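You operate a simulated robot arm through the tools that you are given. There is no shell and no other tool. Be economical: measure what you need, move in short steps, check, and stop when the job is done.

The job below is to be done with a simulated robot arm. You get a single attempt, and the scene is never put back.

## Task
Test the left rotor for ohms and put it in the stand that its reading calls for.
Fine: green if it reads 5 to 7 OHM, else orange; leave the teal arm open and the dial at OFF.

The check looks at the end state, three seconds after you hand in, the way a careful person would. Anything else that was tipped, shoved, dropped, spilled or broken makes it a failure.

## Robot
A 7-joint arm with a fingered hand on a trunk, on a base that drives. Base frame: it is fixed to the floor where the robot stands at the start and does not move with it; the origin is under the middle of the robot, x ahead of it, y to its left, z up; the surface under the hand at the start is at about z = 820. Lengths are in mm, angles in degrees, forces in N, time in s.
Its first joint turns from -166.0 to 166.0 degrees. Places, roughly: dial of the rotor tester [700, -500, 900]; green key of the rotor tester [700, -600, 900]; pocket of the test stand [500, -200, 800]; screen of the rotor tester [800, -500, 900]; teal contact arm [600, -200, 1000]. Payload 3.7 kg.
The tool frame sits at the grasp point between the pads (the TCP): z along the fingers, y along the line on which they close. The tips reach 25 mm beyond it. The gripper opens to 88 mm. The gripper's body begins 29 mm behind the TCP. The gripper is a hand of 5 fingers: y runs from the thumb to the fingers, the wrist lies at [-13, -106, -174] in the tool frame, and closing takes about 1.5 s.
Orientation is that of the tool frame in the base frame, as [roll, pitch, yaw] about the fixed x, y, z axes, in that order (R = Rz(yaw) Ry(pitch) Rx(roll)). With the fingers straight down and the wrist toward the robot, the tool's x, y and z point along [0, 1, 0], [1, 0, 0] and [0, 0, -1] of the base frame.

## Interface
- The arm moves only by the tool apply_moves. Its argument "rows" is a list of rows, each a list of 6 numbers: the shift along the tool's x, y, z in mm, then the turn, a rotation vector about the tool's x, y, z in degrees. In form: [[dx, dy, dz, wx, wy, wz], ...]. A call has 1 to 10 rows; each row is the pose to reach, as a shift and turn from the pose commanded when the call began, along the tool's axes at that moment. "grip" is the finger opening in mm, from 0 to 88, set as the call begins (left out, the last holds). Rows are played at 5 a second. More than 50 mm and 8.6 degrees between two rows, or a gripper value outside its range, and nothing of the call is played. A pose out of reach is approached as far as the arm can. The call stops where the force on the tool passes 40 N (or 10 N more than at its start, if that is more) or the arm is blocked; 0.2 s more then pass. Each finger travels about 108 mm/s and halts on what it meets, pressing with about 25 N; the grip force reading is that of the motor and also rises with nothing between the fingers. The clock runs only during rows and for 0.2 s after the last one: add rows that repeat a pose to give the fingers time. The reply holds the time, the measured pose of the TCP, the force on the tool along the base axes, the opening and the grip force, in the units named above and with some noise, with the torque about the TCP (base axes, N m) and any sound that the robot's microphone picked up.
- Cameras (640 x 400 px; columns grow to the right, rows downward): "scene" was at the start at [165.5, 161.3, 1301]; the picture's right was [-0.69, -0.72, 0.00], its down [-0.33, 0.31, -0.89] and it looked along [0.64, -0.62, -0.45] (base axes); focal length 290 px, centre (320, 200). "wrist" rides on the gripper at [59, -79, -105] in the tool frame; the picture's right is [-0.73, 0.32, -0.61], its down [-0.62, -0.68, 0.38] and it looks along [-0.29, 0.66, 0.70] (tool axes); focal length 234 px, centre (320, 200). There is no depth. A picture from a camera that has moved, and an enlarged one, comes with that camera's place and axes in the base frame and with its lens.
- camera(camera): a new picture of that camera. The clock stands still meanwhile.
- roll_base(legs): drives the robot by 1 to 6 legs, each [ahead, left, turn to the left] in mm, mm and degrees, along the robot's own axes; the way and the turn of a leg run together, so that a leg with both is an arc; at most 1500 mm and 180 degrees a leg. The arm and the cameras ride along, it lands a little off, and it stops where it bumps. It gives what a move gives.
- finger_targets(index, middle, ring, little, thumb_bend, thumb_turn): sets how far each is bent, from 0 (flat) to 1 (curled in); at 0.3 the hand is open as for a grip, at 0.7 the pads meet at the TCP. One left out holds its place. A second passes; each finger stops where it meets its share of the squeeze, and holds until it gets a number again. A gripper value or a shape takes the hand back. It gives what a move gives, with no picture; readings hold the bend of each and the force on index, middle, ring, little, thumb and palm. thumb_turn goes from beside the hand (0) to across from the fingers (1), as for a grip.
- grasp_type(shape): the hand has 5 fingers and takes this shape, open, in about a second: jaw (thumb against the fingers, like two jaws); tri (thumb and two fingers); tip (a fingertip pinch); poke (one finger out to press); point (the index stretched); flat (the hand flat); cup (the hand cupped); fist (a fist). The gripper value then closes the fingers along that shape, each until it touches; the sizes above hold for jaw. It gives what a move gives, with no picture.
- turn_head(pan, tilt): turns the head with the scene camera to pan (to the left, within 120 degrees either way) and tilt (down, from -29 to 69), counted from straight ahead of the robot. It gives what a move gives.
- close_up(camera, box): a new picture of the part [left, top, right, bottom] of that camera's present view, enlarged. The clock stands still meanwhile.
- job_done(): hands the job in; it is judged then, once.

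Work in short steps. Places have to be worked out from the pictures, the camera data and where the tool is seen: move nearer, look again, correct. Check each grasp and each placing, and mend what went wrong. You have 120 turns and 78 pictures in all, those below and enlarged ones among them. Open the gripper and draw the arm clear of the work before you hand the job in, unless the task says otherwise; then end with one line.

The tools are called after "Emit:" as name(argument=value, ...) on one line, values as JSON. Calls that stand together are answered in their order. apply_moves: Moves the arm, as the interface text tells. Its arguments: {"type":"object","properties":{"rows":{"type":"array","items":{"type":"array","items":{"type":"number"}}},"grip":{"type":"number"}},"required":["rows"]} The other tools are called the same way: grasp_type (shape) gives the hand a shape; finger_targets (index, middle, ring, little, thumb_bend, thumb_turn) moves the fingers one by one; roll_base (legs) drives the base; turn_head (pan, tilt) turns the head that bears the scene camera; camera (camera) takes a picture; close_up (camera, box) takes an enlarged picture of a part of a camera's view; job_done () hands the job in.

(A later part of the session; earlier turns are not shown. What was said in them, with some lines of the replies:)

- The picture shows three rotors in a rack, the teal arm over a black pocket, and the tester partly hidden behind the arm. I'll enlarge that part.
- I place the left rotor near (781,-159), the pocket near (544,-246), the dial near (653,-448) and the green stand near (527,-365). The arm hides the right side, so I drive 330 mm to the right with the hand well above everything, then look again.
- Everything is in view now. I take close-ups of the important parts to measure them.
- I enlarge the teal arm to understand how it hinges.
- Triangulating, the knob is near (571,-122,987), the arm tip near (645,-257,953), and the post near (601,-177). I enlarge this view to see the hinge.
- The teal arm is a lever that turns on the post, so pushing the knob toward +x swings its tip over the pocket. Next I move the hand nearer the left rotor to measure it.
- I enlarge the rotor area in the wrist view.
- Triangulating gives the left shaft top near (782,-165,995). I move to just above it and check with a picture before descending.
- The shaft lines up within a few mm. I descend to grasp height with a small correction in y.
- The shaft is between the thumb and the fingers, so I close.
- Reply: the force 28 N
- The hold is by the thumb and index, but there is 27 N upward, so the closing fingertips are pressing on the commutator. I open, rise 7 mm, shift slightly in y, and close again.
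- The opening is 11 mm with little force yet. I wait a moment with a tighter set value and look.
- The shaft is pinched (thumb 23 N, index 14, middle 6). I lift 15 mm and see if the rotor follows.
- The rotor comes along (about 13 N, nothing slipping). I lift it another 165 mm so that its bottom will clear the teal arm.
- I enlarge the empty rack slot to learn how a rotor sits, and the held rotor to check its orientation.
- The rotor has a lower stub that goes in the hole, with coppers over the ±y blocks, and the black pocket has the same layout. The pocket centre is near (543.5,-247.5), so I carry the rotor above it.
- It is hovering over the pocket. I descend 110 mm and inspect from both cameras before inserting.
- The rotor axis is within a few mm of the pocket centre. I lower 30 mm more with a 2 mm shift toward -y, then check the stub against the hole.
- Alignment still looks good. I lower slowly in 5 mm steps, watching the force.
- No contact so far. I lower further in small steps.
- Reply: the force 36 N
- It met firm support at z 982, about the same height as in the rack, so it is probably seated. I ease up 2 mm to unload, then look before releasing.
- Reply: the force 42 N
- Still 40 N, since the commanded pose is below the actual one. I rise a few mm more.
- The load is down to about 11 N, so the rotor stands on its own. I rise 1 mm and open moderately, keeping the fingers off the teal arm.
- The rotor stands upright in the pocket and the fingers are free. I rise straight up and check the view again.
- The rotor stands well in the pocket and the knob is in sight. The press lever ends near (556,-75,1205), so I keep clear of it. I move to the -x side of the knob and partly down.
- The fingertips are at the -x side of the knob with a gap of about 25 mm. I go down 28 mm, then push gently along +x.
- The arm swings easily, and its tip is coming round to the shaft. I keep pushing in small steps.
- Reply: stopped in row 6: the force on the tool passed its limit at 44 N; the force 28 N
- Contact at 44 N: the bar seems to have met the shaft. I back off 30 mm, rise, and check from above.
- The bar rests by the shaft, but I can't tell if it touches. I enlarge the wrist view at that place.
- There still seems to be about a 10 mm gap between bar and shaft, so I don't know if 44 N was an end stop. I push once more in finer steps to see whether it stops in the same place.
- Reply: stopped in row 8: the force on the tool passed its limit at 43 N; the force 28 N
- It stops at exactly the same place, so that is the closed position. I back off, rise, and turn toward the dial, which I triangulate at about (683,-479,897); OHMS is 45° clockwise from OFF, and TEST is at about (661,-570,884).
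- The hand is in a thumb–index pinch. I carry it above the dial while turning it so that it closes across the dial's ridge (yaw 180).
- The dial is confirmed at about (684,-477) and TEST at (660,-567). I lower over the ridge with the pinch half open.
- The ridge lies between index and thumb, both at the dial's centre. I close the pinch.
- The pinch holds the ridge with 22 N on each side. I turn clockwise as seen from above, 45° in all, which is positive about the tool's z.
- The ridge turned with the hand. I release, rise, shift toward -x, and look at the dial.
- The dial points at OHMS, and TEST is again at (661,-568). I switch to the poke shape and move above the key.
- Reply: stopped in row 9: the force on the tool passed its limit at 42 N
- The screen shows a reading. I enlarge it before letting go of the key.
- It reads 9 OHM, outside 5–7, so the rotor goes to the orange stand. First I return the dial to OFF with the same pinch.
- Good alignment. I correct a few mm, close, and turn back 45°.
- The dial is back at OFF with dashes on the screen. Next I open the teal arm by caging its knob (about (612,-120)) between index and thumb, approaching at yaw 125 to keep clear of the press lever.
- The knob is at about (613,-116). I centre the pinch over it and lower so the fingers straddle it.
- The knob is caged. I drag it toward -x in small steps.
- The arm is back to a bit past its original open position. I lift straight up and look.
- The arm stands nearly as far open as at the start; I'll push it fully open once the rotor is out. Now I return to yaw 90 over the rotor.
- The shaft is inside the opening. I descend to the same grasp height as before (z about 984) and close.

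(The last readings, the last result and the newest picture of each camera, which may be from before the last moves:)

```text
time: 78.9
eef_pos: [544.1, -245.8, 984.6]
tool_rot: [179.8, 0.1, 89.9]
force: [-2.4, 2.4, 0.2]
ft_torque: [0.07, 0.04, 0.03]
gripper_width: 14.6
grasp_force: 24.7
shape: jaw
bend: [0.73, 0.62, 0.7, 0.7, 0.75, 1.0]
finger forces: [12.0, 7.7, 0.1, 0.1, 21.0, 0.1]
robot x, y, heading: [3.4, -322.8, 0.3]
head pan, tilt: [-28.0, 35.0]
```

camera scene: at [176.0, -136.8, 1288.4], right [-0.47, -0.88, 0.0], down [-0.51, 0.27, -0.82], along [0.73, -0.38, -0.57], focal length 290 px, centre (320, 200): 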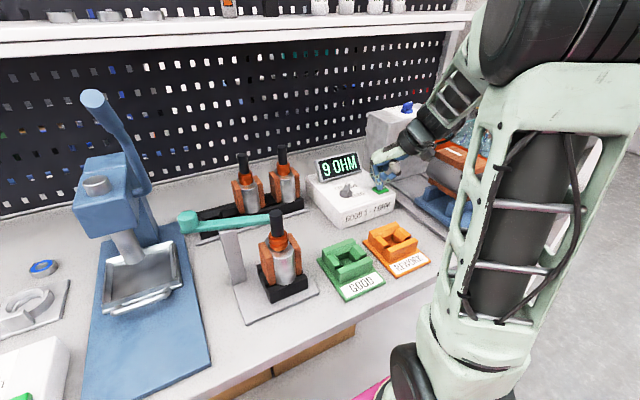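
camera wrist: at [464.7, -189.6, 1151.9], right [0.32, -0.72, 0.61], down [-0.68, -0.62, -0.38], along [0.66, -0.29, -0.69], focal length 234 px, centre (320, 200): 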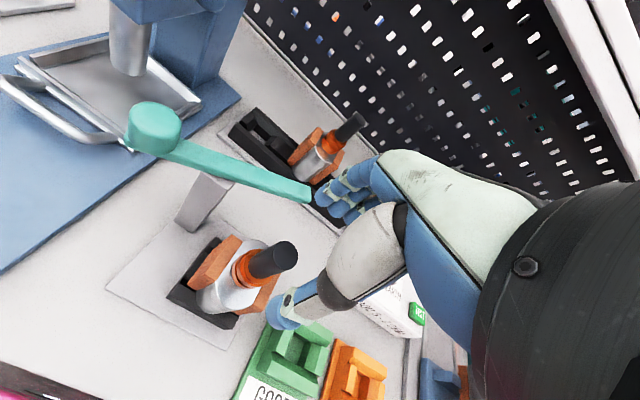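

The grip is firm. I lift 100 mm slowly.

Emit:
apply_moves(rows=[[0, 0, -5, 0, 0, 0], [0, 0, -10, 0, 0, 0], [0, 0, -20, 0, 0, 0], [0, 0, -30, 0, 0, 0], [0, 0, -45, 0, 0, 0], [0, 0, -60, 0, 0, 0], [0, 0, -80, 0, 0, 0], [0, 0, -100, 0, 0, 0], [0, 0, -100, 0, 0, 0]])

Emit:
camera(camera="scene")

```text
time: 80.9
eef_pos: [546.4, -245.5, 1085.1]
tool_rot: [179.8, 0.1, 90.0]
force: [-0.3, -0.2, -14.0]
ft_torque: [0.02, -0.01, 0.03]
gripper_width: 13.6
grasp_force: 24.7
shape: jaw
bend: [0.72, 0.62, 0.7, 0.7, 0.75, 1.0]
finger forces: [11.9, 8.5, 0.0, 0.0, 18.8, 0.0]
robot x, y, heading: [2.1, -317.4, 0.6]
head pan, tilt: [-28.0, 35.0]
```

```text
13 pictures are left
camera scene: at [177.0, -137.2, 1288.3], right [-0.47, -0.88, 0.0], down [-0.51, 0.27, -0.82], along [0.72, -0.38, -0.57], focal length 290 px, centre (320, 200)
```

scene: 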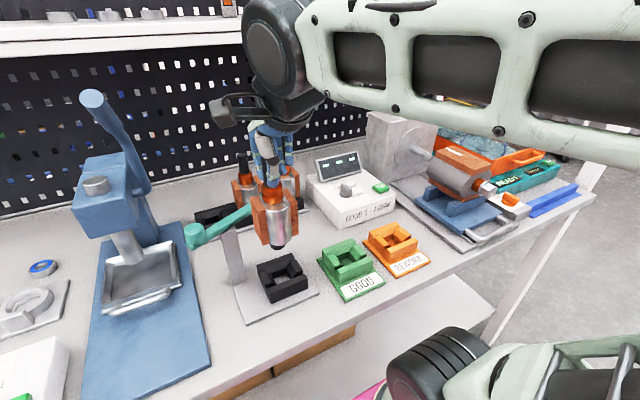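

The rotor is held well (about 14 N). Several views put the orange stand's hole at about (525,-501) with yaw near -1°, so I carry the rotor there at this height.

Emit:
apply_moves(rows=[[-20, -1, -5, 0, 0, 0], [-50, -3, -10, 0, 0, 0], [-80, -6, -10, 0, 0, 0], [-110, -8, -10, 0, 0, 0], [-140, -10, -10, 0, 0, 0], [-170, -13, -10, 0, 0, 0], [-200, -15, -10, 0, 0, 0], [-230, -18, -10, 0, 0, 1], [-254, -19.5, -10, 0, 0, 1], [-254, -19.5, -10, 0, 0, 1]])

Emit:
apply_moves(rows=[[0, 0, 15, 0, 0, 0], [0, 0, 30, 0, 0, 0], [0, 0, 45, 0, 0, 0], [0, 0, 55, 0, 0, 0], [0, 0, 55, 0, 0, 0]])

Emit:
close_up(camera="wrist", box=[140, 180, 396, 340])

Emit:
close_up(camera="scene", box=[320, 150, 450, 310])

```text
time: 83.1
eef_pos: [522.8, -498.9, 1095.6]
tool_rot: [179.9, 0.1, 89.0]
force: [1.1, 0.9, -13.4]
ft_torque: [0.03, 0.01, -0.01]
gripper_width: 13.1
grasp_force: 25.1
shape: jaw
bend: [0.72, 0.61, 0.7, 0.7, 0.75, 1.0]
finger forces: [12.5, 8.3, 0.0, 0.0, 18.3, 0.0]
robot x, y, heading: [-1.5, -323.2, 0.3]
head pan, tilt: [-28.0, 35.0]
```

```text
time: 84.3
eef_pos: [523.7, -495.8, 1040.3]
tool_rot: [179.7, 0.2, 89.1]
force: [-0.4, -1.3, -14.3]
ft_torque: [0.01, 0.02, 0.0]
gripper_width: 13.4
grasp_force: 24.6
shape: jaw
bend: [0.72, 0.61, 0.7, 0.7, 0.75, 1.0]
finger forces: [11.6, 8.9, 0.1, 0.0, 18.1, 0.1]
robot x, y, heading: [0.7, -318.3, 0.2]
head pan, tilt: [-28.0, 35.0]
```

```text
2.50 times, centred on (268, 260) of wrist
camera zoom: at [445.8, -434.9, 1146.7], right [0.31, -0.73, 0.61], down [-0.69, -0.61, -0.38], along [0.65, -0.3, -0.69], focal length 585 px, centre (450, 50)
```

zoom: 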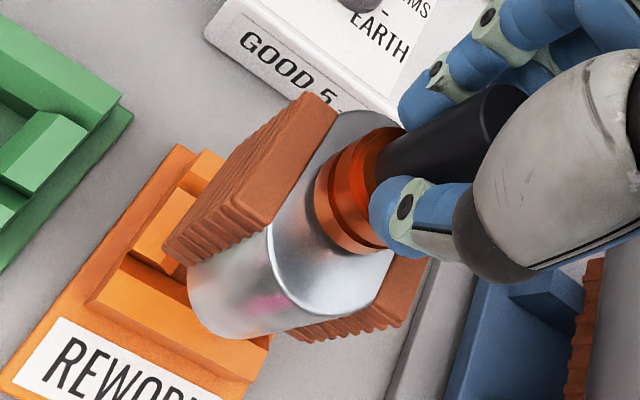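

```text
2.50 times, centred on (385, 230) of scene
camera zoom: at [177.0, -137.4, 1288.4], right [-0.47, -0.88, 0.0], down [-0.51, 0.27, -0.82], along [0.72, -0.38, -0.57], focal length 726 px, centre (158, 125)
```

zoom: 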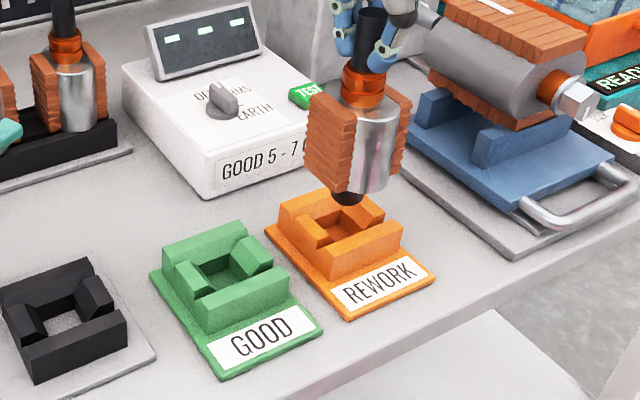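

The rotor is above the orange pocket; the two cameras disagree by about 4 mm in y. I lower 18 mm with a 1 mm shift and compare the stub with the hole more closely.

Emit:
apply_moves(rows=[[-1, 0, 6, 0, 0, 0], [-1, 0, 12, 0, 0, 0], [-1, 0, 18, 0, 0, 0], [-1, 0, 18, 0, 0, 0], [-1, 0, 18, 0, 0, 0]])

Emit:
close_up(camera="scene", box=[360, 190, 440, 280])

```text
time: 85.5
eef_pos: [524.7, -498.6, 1020.9]
tool_rot: [179.9, 0.1, 89.0]
force: [0.2, 0.1, -13.1]
ft_torque: [0.02, -0.03, 0.02]
gripper_width: 13.3
grasp_force: 25.0
shape: jaw
bend: [0.72, 0.61, 0.7, 0.7, 0.75, 1.0]
finger forces: [12.0, 8.7, 0.1, 0.0, 18.1, 0.1]
robot x, y, heading: [3.6, -323.4, 0.2]
head pan, tilt: [-28.0, 35.0]
```

```text
4.44 times, centred on (400, 235) of scene
camera zoom: at [177.0, -137.4, 1288.4], right [-0.47, -0.88, 0.0], down [-0.51, 0.27, -0.82], along [0.72, -0.38, -0.57], focal length 1290 px, centre (-36, 44)
```

zoom: 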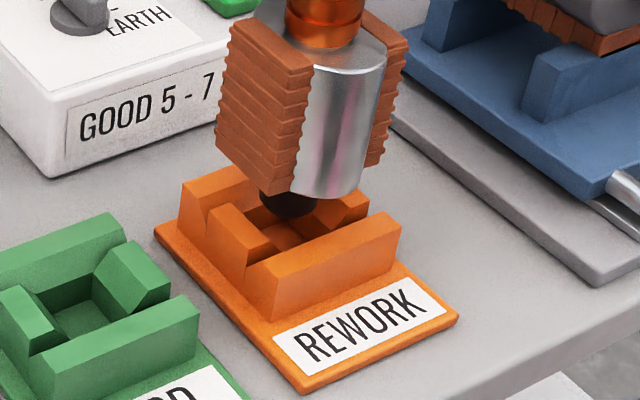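

The stub looks centred between the blocks. I lower in small steps, watching for contact.

Emit:
apply_moves(rows=[[0, 0, 4, 0, 0, 0], [0, 0, 8, 0, 0, 0], [0, 0, 12, 0, 0, 0], [0, 0, 16, 0, 0, 0], [0, 0, 20, 0, 0, 0], [0, 0, 20, 0, 0, 0]])

Emit:
close_up(camera="scene", box=[360, 190, 440, 280])

```text
time: 86.9
eef_pos: [524.3, -498.8, 1001.7]
tool_rot: [179.8, 0.0, 89.0]
force: [0.3, -0.6, -14.1]
ft_torque: [-0.01, -0.06, 0.0]
gripper_width: 13.6
grasp_force: 24.8
shape: jaw
bend: [0.72, 0.61, 0.7, 0.7, 0.75, 1.0]
finger forces: [11.6, 8.9, 0.0, 0.2, 18.0, 0.1]
robot x, y, heading: [0.3, -320.1, 0.3]
head pan, tilt: [-28.0, 35.0]
```

```text
4.44 times, centred on (400, 235) of scene
camera zoom: at [177.0, -137.4, 1288.4], right [-0.47, -0.88, 0.0], down [-0.51, 0.27, -0.82], along [0.72, -0.38, -0.57], focal length 1290 px, centre (-36, 44)
```

zoom: 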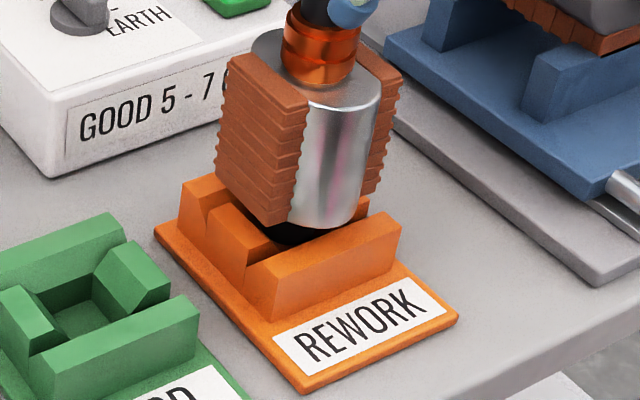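

The stub has gone into the hole without contact. I continue down in 3 mm steps until it is supported.

Emit:
apply_moves(rows=[[0, 0, 3, 0, 0, 0], [0, 0, 6, 0, 0, 0], [0, 0, 9, 0, 0, 0], [0, 0, 12, 0, 0, 0], [0, 0, 14, 0, 0, 0], [0, 0, 16, 0, 0, 0]])

```text
time: 88.3
eef_pos: [524.2, -499.0, 987.2]
tool_rot: [179.8, 0.1, 89.1]
force: [-3.3, 2.3, 0.2]
ft_torque: [0.05, 0.03, 0.05]
gripper_width: 13.7
grasp_force: 24.7
shape: jaw
bend: [0.72, 0.61, 0.7, 0.7, 0.75, 1.0]
finger forces: [12.4, 8.8, 0.0, 0.1, 21.6, 0.1]
robot x, y, heading: [-1.6, -322.4, 0.2]
head pan, tilt: [-28.0, 35.0]
```

The weight is off the tool at z 987, 3 mm higher than in the black pocket. I press 3 mm more to see if it is fully seated.

Emit:
apply_moves(rows=[[0, 0, 1, 0, 0, 0], [0, 0, 2, 0, 0, 0], [0, 0, 3, 0, 0, 0]])

Emit:
close_up(camera="scene", box=[360, 190, 440, 280])

```text
time: 89.1
eef_pos: [524.1, -498.8, 984.9]
tool_rot: [179.5, 0.1, 89.0]
force: [-4.2, 6.8, 21.8]
ft_torque: [0.12, 0.08, 0.01]
gripper_width: 15.5
grasp_force: 25.6
shape: jaw
bend: [0.73, 0.61, 0.7, 0.7, 0.75, 1.0]
finger forces: [15.8, 9.0, 0.0, 0.0, 26.7, 0.0]
robot x, y, heading: [0.2, -321.2, 0.0]
head pan, tilt: [-28.0, 35.0]
```

```text
4.44 times, centred on (400, 235) of scene
camera zoom: at [176.0, -136.8, 1288.4], right [-0.47, -0.88, 0.0], down [-0.51, 0.27, -0.82], along [0.73, -0.38, -0.57], focal length 1290 px, centre (-36, 44)
```

zoom: 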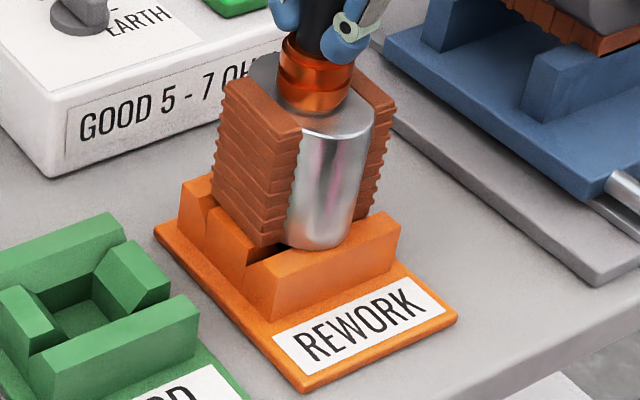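

It is firmly seated, like in the black pocket. I unload and open.

Emit:
apply_moves(rows=[[0, 0, -1, 0, 0, 0], [0, 0, -2, 0, 0, 0], [0, 0, -3, 0, 0, 0], [0, 0, -3, 0, 0, 0]])

Emit:
apply_moves(rows=[[0, 0, 0, 0, 0, 0], [0, 0, 0, 0, 0, 0], [0, 0, 0, 0, 0, 0], [0, 0, 0, 0, 0, 0], [0, 0, 0, 0, 0, 0]], grip=66)

Emit:
apply_moves(rows=[[0, 0, -15, 0, 0, 0], [0, 0, -40, 0, 0, 0], [0, 0, -80, 0, 0, 0], [0, 0, -120, 0, 0, 0], [0, 0, -150, 0, 0, 0], [0, 0, -150, 0, 0, 0]])

Emit:
camera(camera="scene")

```text
time: 90.1
eef_pos: [525.9, -499.2, 984.9]
tool_rot: [179.9, 0.1, 89.0]
force: [-1.0, 1.8, -3.9]
ft_torque: [0.01, 0.0, 0.0]
gripper_width: 14.9
grasp_force: 24.8
shape: jaw
bend: [0.73, 0.61, 0.7, 0.7, 0.75, 1.0]
finger forces: [12.3, 8.4, 0.0, 0.0, 20.2, 0.0]
robot x, y, heading: [1.5, -320.9, 0.1]
head pan, tilt: [-28.0, 35.0]
```

```text
time: 91.3
eef_pos: [524.9, -497.5, 986.3]
tool_rot: [179.8, 0.1, 89.1]
force: [-0.2, 0.2, 0.1]
ft_torque: [0.02, 0.02, 0.0]
gripper_width: 65.9
grasp_force: 0.0
shape: jaw
bend: [0.27, 0.36, 0.33, 0.34, 0.54, 0.99]
finger forces: [0.1, 0.0, 0.0, 0.1, 0.0, 0.0]
robot x, y, heading: [-1.6, -318.5, 0.1]
head pan, tilt: [-28.0, 35.0]
```

```text
time: 92.7
eef_pos: [522.9, -496.5, 1137.5]
tool_rot: [179.8, 0.1, 89.0]
force: [-0.5, 0.1, 0.1]
ft_torque: [-0.03, 0.03, -0.06]
gripper_width: 65.8
grasp_force: 0.1
shape: jaw
bend: [0.27, 0.36, 0.33, 0.34, 0.54, 0.99]
finger forces: [0.1, 0.0, 0.0, 0.0, 0.0, 0.0]
robot x, y, heading: [0.6, -322.9, 0.1]
head pan, tilt: [-28.0, 35.0]
```

```text
7 pictures are left
camera scene: at [176.7, -137.3, 1288.4], right [-0.47, -0.88, 0.0], down [-0.51, 0.27, -0.82], along [0.72, -0.38, -0.57], focal length 290 px, centre (320, 200)
```

scene: 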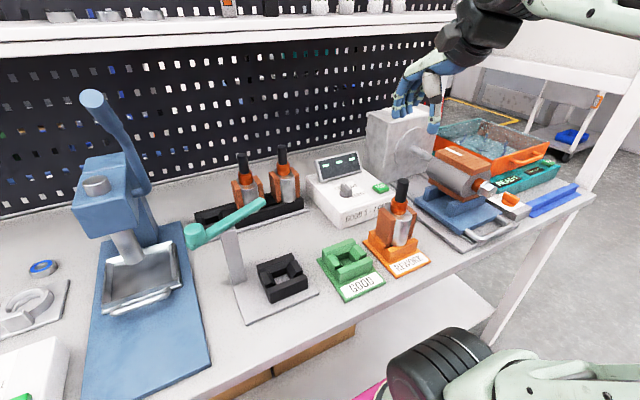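

The rotor stands in the orange stand, but it may be leaning slightly. I enlarge it.

Emit:
close_up(camera="scene", box=[350, 170, 450, 285])

```text
3.48 times, centred on (400, 228) of scene
camera zoom: at [176.7, -137.3, 1288.4], right [-0.47, -0.88, 0.0], down [-0.51, 0.27, -0.82], along [0.72, -0.38, -0.57], focal length 1009 px, centre (42, 104)
```

zoom: 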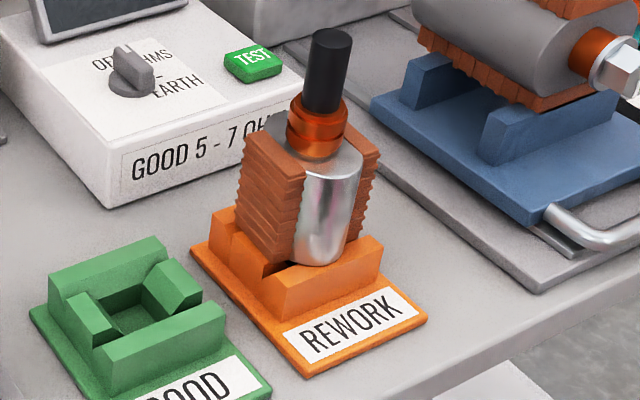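

The axis fits a vertical line in this projection, so it stands upright. One wrist close-up from above to check the seating.

Emit:
close_up(camera="wrist", box=[160, 180, 352, 330])

```text
2.67 times, centred on (256, 255) of wrist
camera zoom: at [444.2, -435.6, 1242.3], right [0.31, -0.73, 0.61], down [-0.69, -0.61, -0.39], along [0.65, -0.3, -0.69], focal length 624 px, centre (491, 53)
```

zoom: 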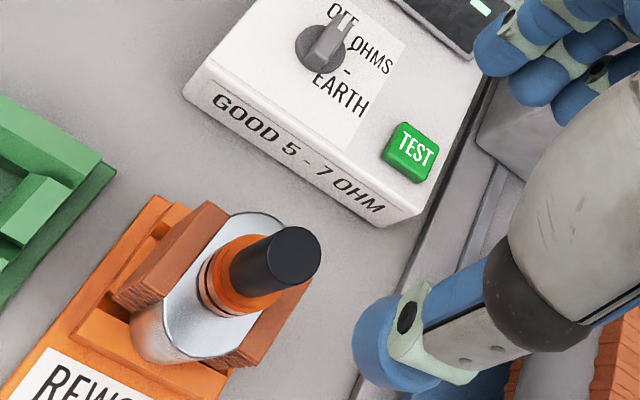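

The rotor is seated, the dial is at OFF. To leave the arm clearly open I'll nudge its tip a little further from the now empty pocket side: poke shape, moving over to (575,-240).

Emit:
grasp_type(shape="poke")

Emit:
apply_moves(rows=[[40, 7, 0, 0, 0, 0], [80, 14, 0, 0, 0, 0], [120, 21, 0, 0, 0, 0], [160, 28, 0, 0, 0, 0], [200, 36, 0, 0, 0, 0], [240, 44, 0, 0, 0, 0], [257, 47.5, 30, 0, 0, 0], [257, 47.5, 75, 0, 0, 0], [257, 47.5, 120, 0, 0, 0]])

Emit:
apply_moves(rows=[[0, 0, 20, 0, 0, 0], [0, 0, 37, 0, 0, 0], [0, 8, 37, 0, 0, 0], [0, 14, 37, 0, 0, 0], [0, 19, 37, 0, 0, 0], [0, 24, 37, 0, 0, 0], [0, 29, 37, 0, 0, 0], [0, 33, 37, 0, 0, 0]])

Emit:
close_up(camera="scene", box=[140, 130, 340, 330])

```text
time: 93.6
eef_pos: [522.9, -495.8, 1135.7]
tool_rot: [179.8, 0.1, 89.0]
force: [0.3, 0.8, 0.1]
ft_torque: [-0.02, -0.01, 0.03]
gripper_width: 0.0
grasp_force: 0.0
shape: poke
bend: [0.7, 0.7, 0.99, 0.99, 1.0, 1.0]
finger forces: [0.0, 0.1, 0.1, 0.1, 0.0, 0.0]
robot x, y, heading: [-0.2, -319.0, -0.0]
head pan, tilt: [-28.0, 35.0]
```

```text
time: 95.6
eef_pos: [576.9, -241.7, 1016.4]
tool_rot: [179.8, 0.1, 89.1]
force: [0.0, 0.3, -0.2]
ft_torque: [-0.03, 0.03, -0.02]
gripper_width: 0.0
grasp_force: 0.1
shape: poke
bend: [0.7, 0.7, 0.99, 0.99, 1.0, 1.0]
finger forces: [0.0, 0.0, 0.1, 0.1, 0.0, 0.1]
robot x, y, heading: [2.7, -320.3, 0.3]
head pan, tilt: [-28.0, 35.0]
```

```text
time: 97.4
eef_pos: [607.8, -243.3, 979.2]
tool_rot: [179.8, 0.1, 88.9]
force: [-20.4, -3.3, 8.5]
ft_torque: [-0.04, 0.01, -0.03]
gripper_width: 0.0
grasp_force: 0.1
shape: poke
bend: [0.7, 0.7, 0.99, 0.99, 1.0, 1.0]
finger forces: [10.0, 11.8, 0.0, 0.0, 0.0, 0.0]
robot x, y, heading: [3.5, -319.3, 0.0]
head pan, tilt: [-28.0, 35.0]
```

```text
2.00 times, centred on (240, 230) of scene
camera zoom: at [175.6, -137.4, 1288.5], right [-0.47, -0.88, 0.0], down [-0.51, 0.27, -0.82], along [0.73, -0.38, -0.57], focal length 580 px, centre (480, 140)
```

zoom: 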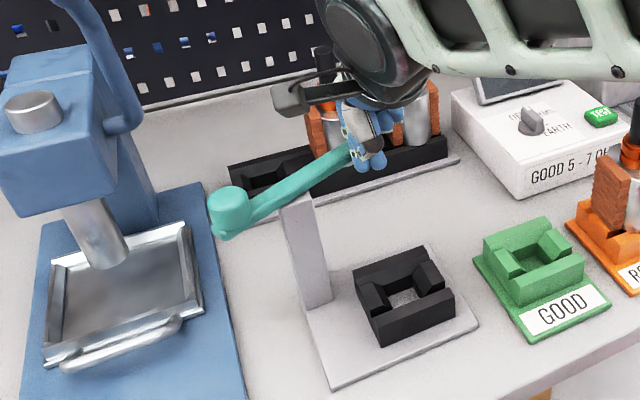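

The arm resists at once (20 N), and its knob is at the same pixel as at the start, so it is against its open stop. I back off, rise, and draw clear.

Emit:
apply_moves(rows=[[0, -10, 0, 0, 0, 0], [0, -25, 0, 0, 0, 0], [0, -30, -40, 0, 0, 0], [0, -30, -80, 0, 0, 0], [0, -40, -125, 0, 0, 0], [-30, -70, -170, 0, 0, 0], [-60, -100, -190, 0, 0, 0]], grip=60)

Emit:
grasp_type(shape="jaw")

Emit:
camera(camera="scene")

```text
refused: row 6 steps farther than a row can; nothing moved
```

```text
time: 98.3
eef_pos: [606.0, -245.1, 981.2]
tool_rot: [179.6, 0.1, 88.9]
force: [-55.0, -3.0, 31.5]
ft_torque: [-0.09, -0.05, 0.03]
gripper_width: 42.5
grasp_force: 0.0
shape: jaw
bend: [0.7, 0.74, 0.3, 0.3, 0.3, 0.98]
finger forces: [28.9, 30.8, 0.0, 0.0, 0.0, 0.0]
robot x, y, heading: [2.9, -323.2, 0.4]
head pan, tilt: [-28.0, 35.0]
```

```text
3 pictures are left
camera scene: at [173.8, -137.5, 1288.8], right [-0.47, -0.88, 0.0], down [-0.51, 0.27, -0.82], along [0.73, -0.38, -0.57], focal length 290 px, centre (320, 200)
```

scene: 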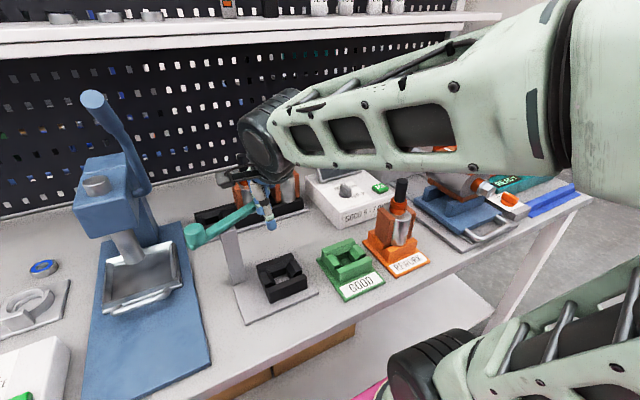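

The move was refused for one long row and the opening fingers now press against the stopped arm, but nothing has shifted. I back away at once, without changing the grip.

Emit:
apply_moves(rows=[[0, -12, 0, 0, 0, 0], [0, -30, 0, 0, 0, 0], [0, -50, 0, 0, 0, 0], [0, -50, -40, 0, 0, 0], [0, -50, -80, 0, 0, 0], [0, -50, -120, 0, 0, 0], [0, -65, -155, 0, 0, 0], [0, -90, -180, 0, 0, 0]])

Emit:
camera(camera="scene")

```text
time: 100.1
eef_pos: [517.4, -240.7, 1155.2]
tool_rot: [179.9, 0.1, 89.0]
force: [0.2, -0.3, 0.2]
ft_torque: [0.01, -0.01, -0.02]
gripper_width: 87.9
grasp_force: 0.0
shape: jaw
bend: [0.3, 0.3, 0.3, 0.3, 0.3, 0.98]
finger forces: [0.0, 0.0, 0.0, 0.0, 0.0, 0.0]
robot x, y, heading: [-0.6, -324.8, 0.4]
head pan, tilt: [-28.0, 35.0]
```

```text
2 pictures are left
camera scene: at [176.7, -137.2, 1288.4], right [-0.47, -0.88, 0.0], down [-0.51, 0.27, -0.82], along [0.72, -0.38, -0.57], focal length 290 px, centre (320, 200)
```

scene: 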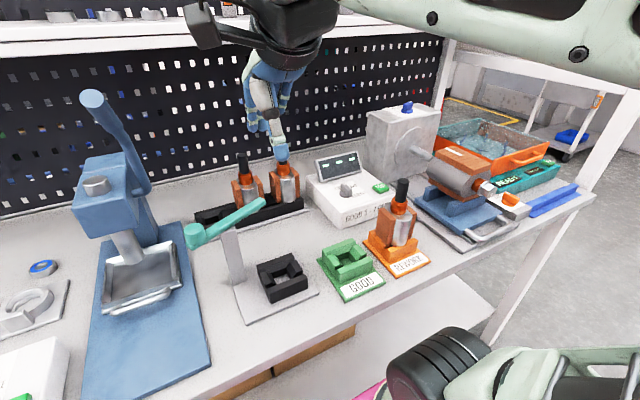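

Everything is in place: the arm is open as at the start, the dial is at OFF, the rotor is in the orange stand, and the hand is clear and open. I hand in.

Emit:
job_done()

```text
The job is handed in.
```

The left rotor read 9 OHM, outside 5 to 7, so it is standing in the orange stand; the teal arm is open, the dial is at OFF, and the hand is open and clear of the work.
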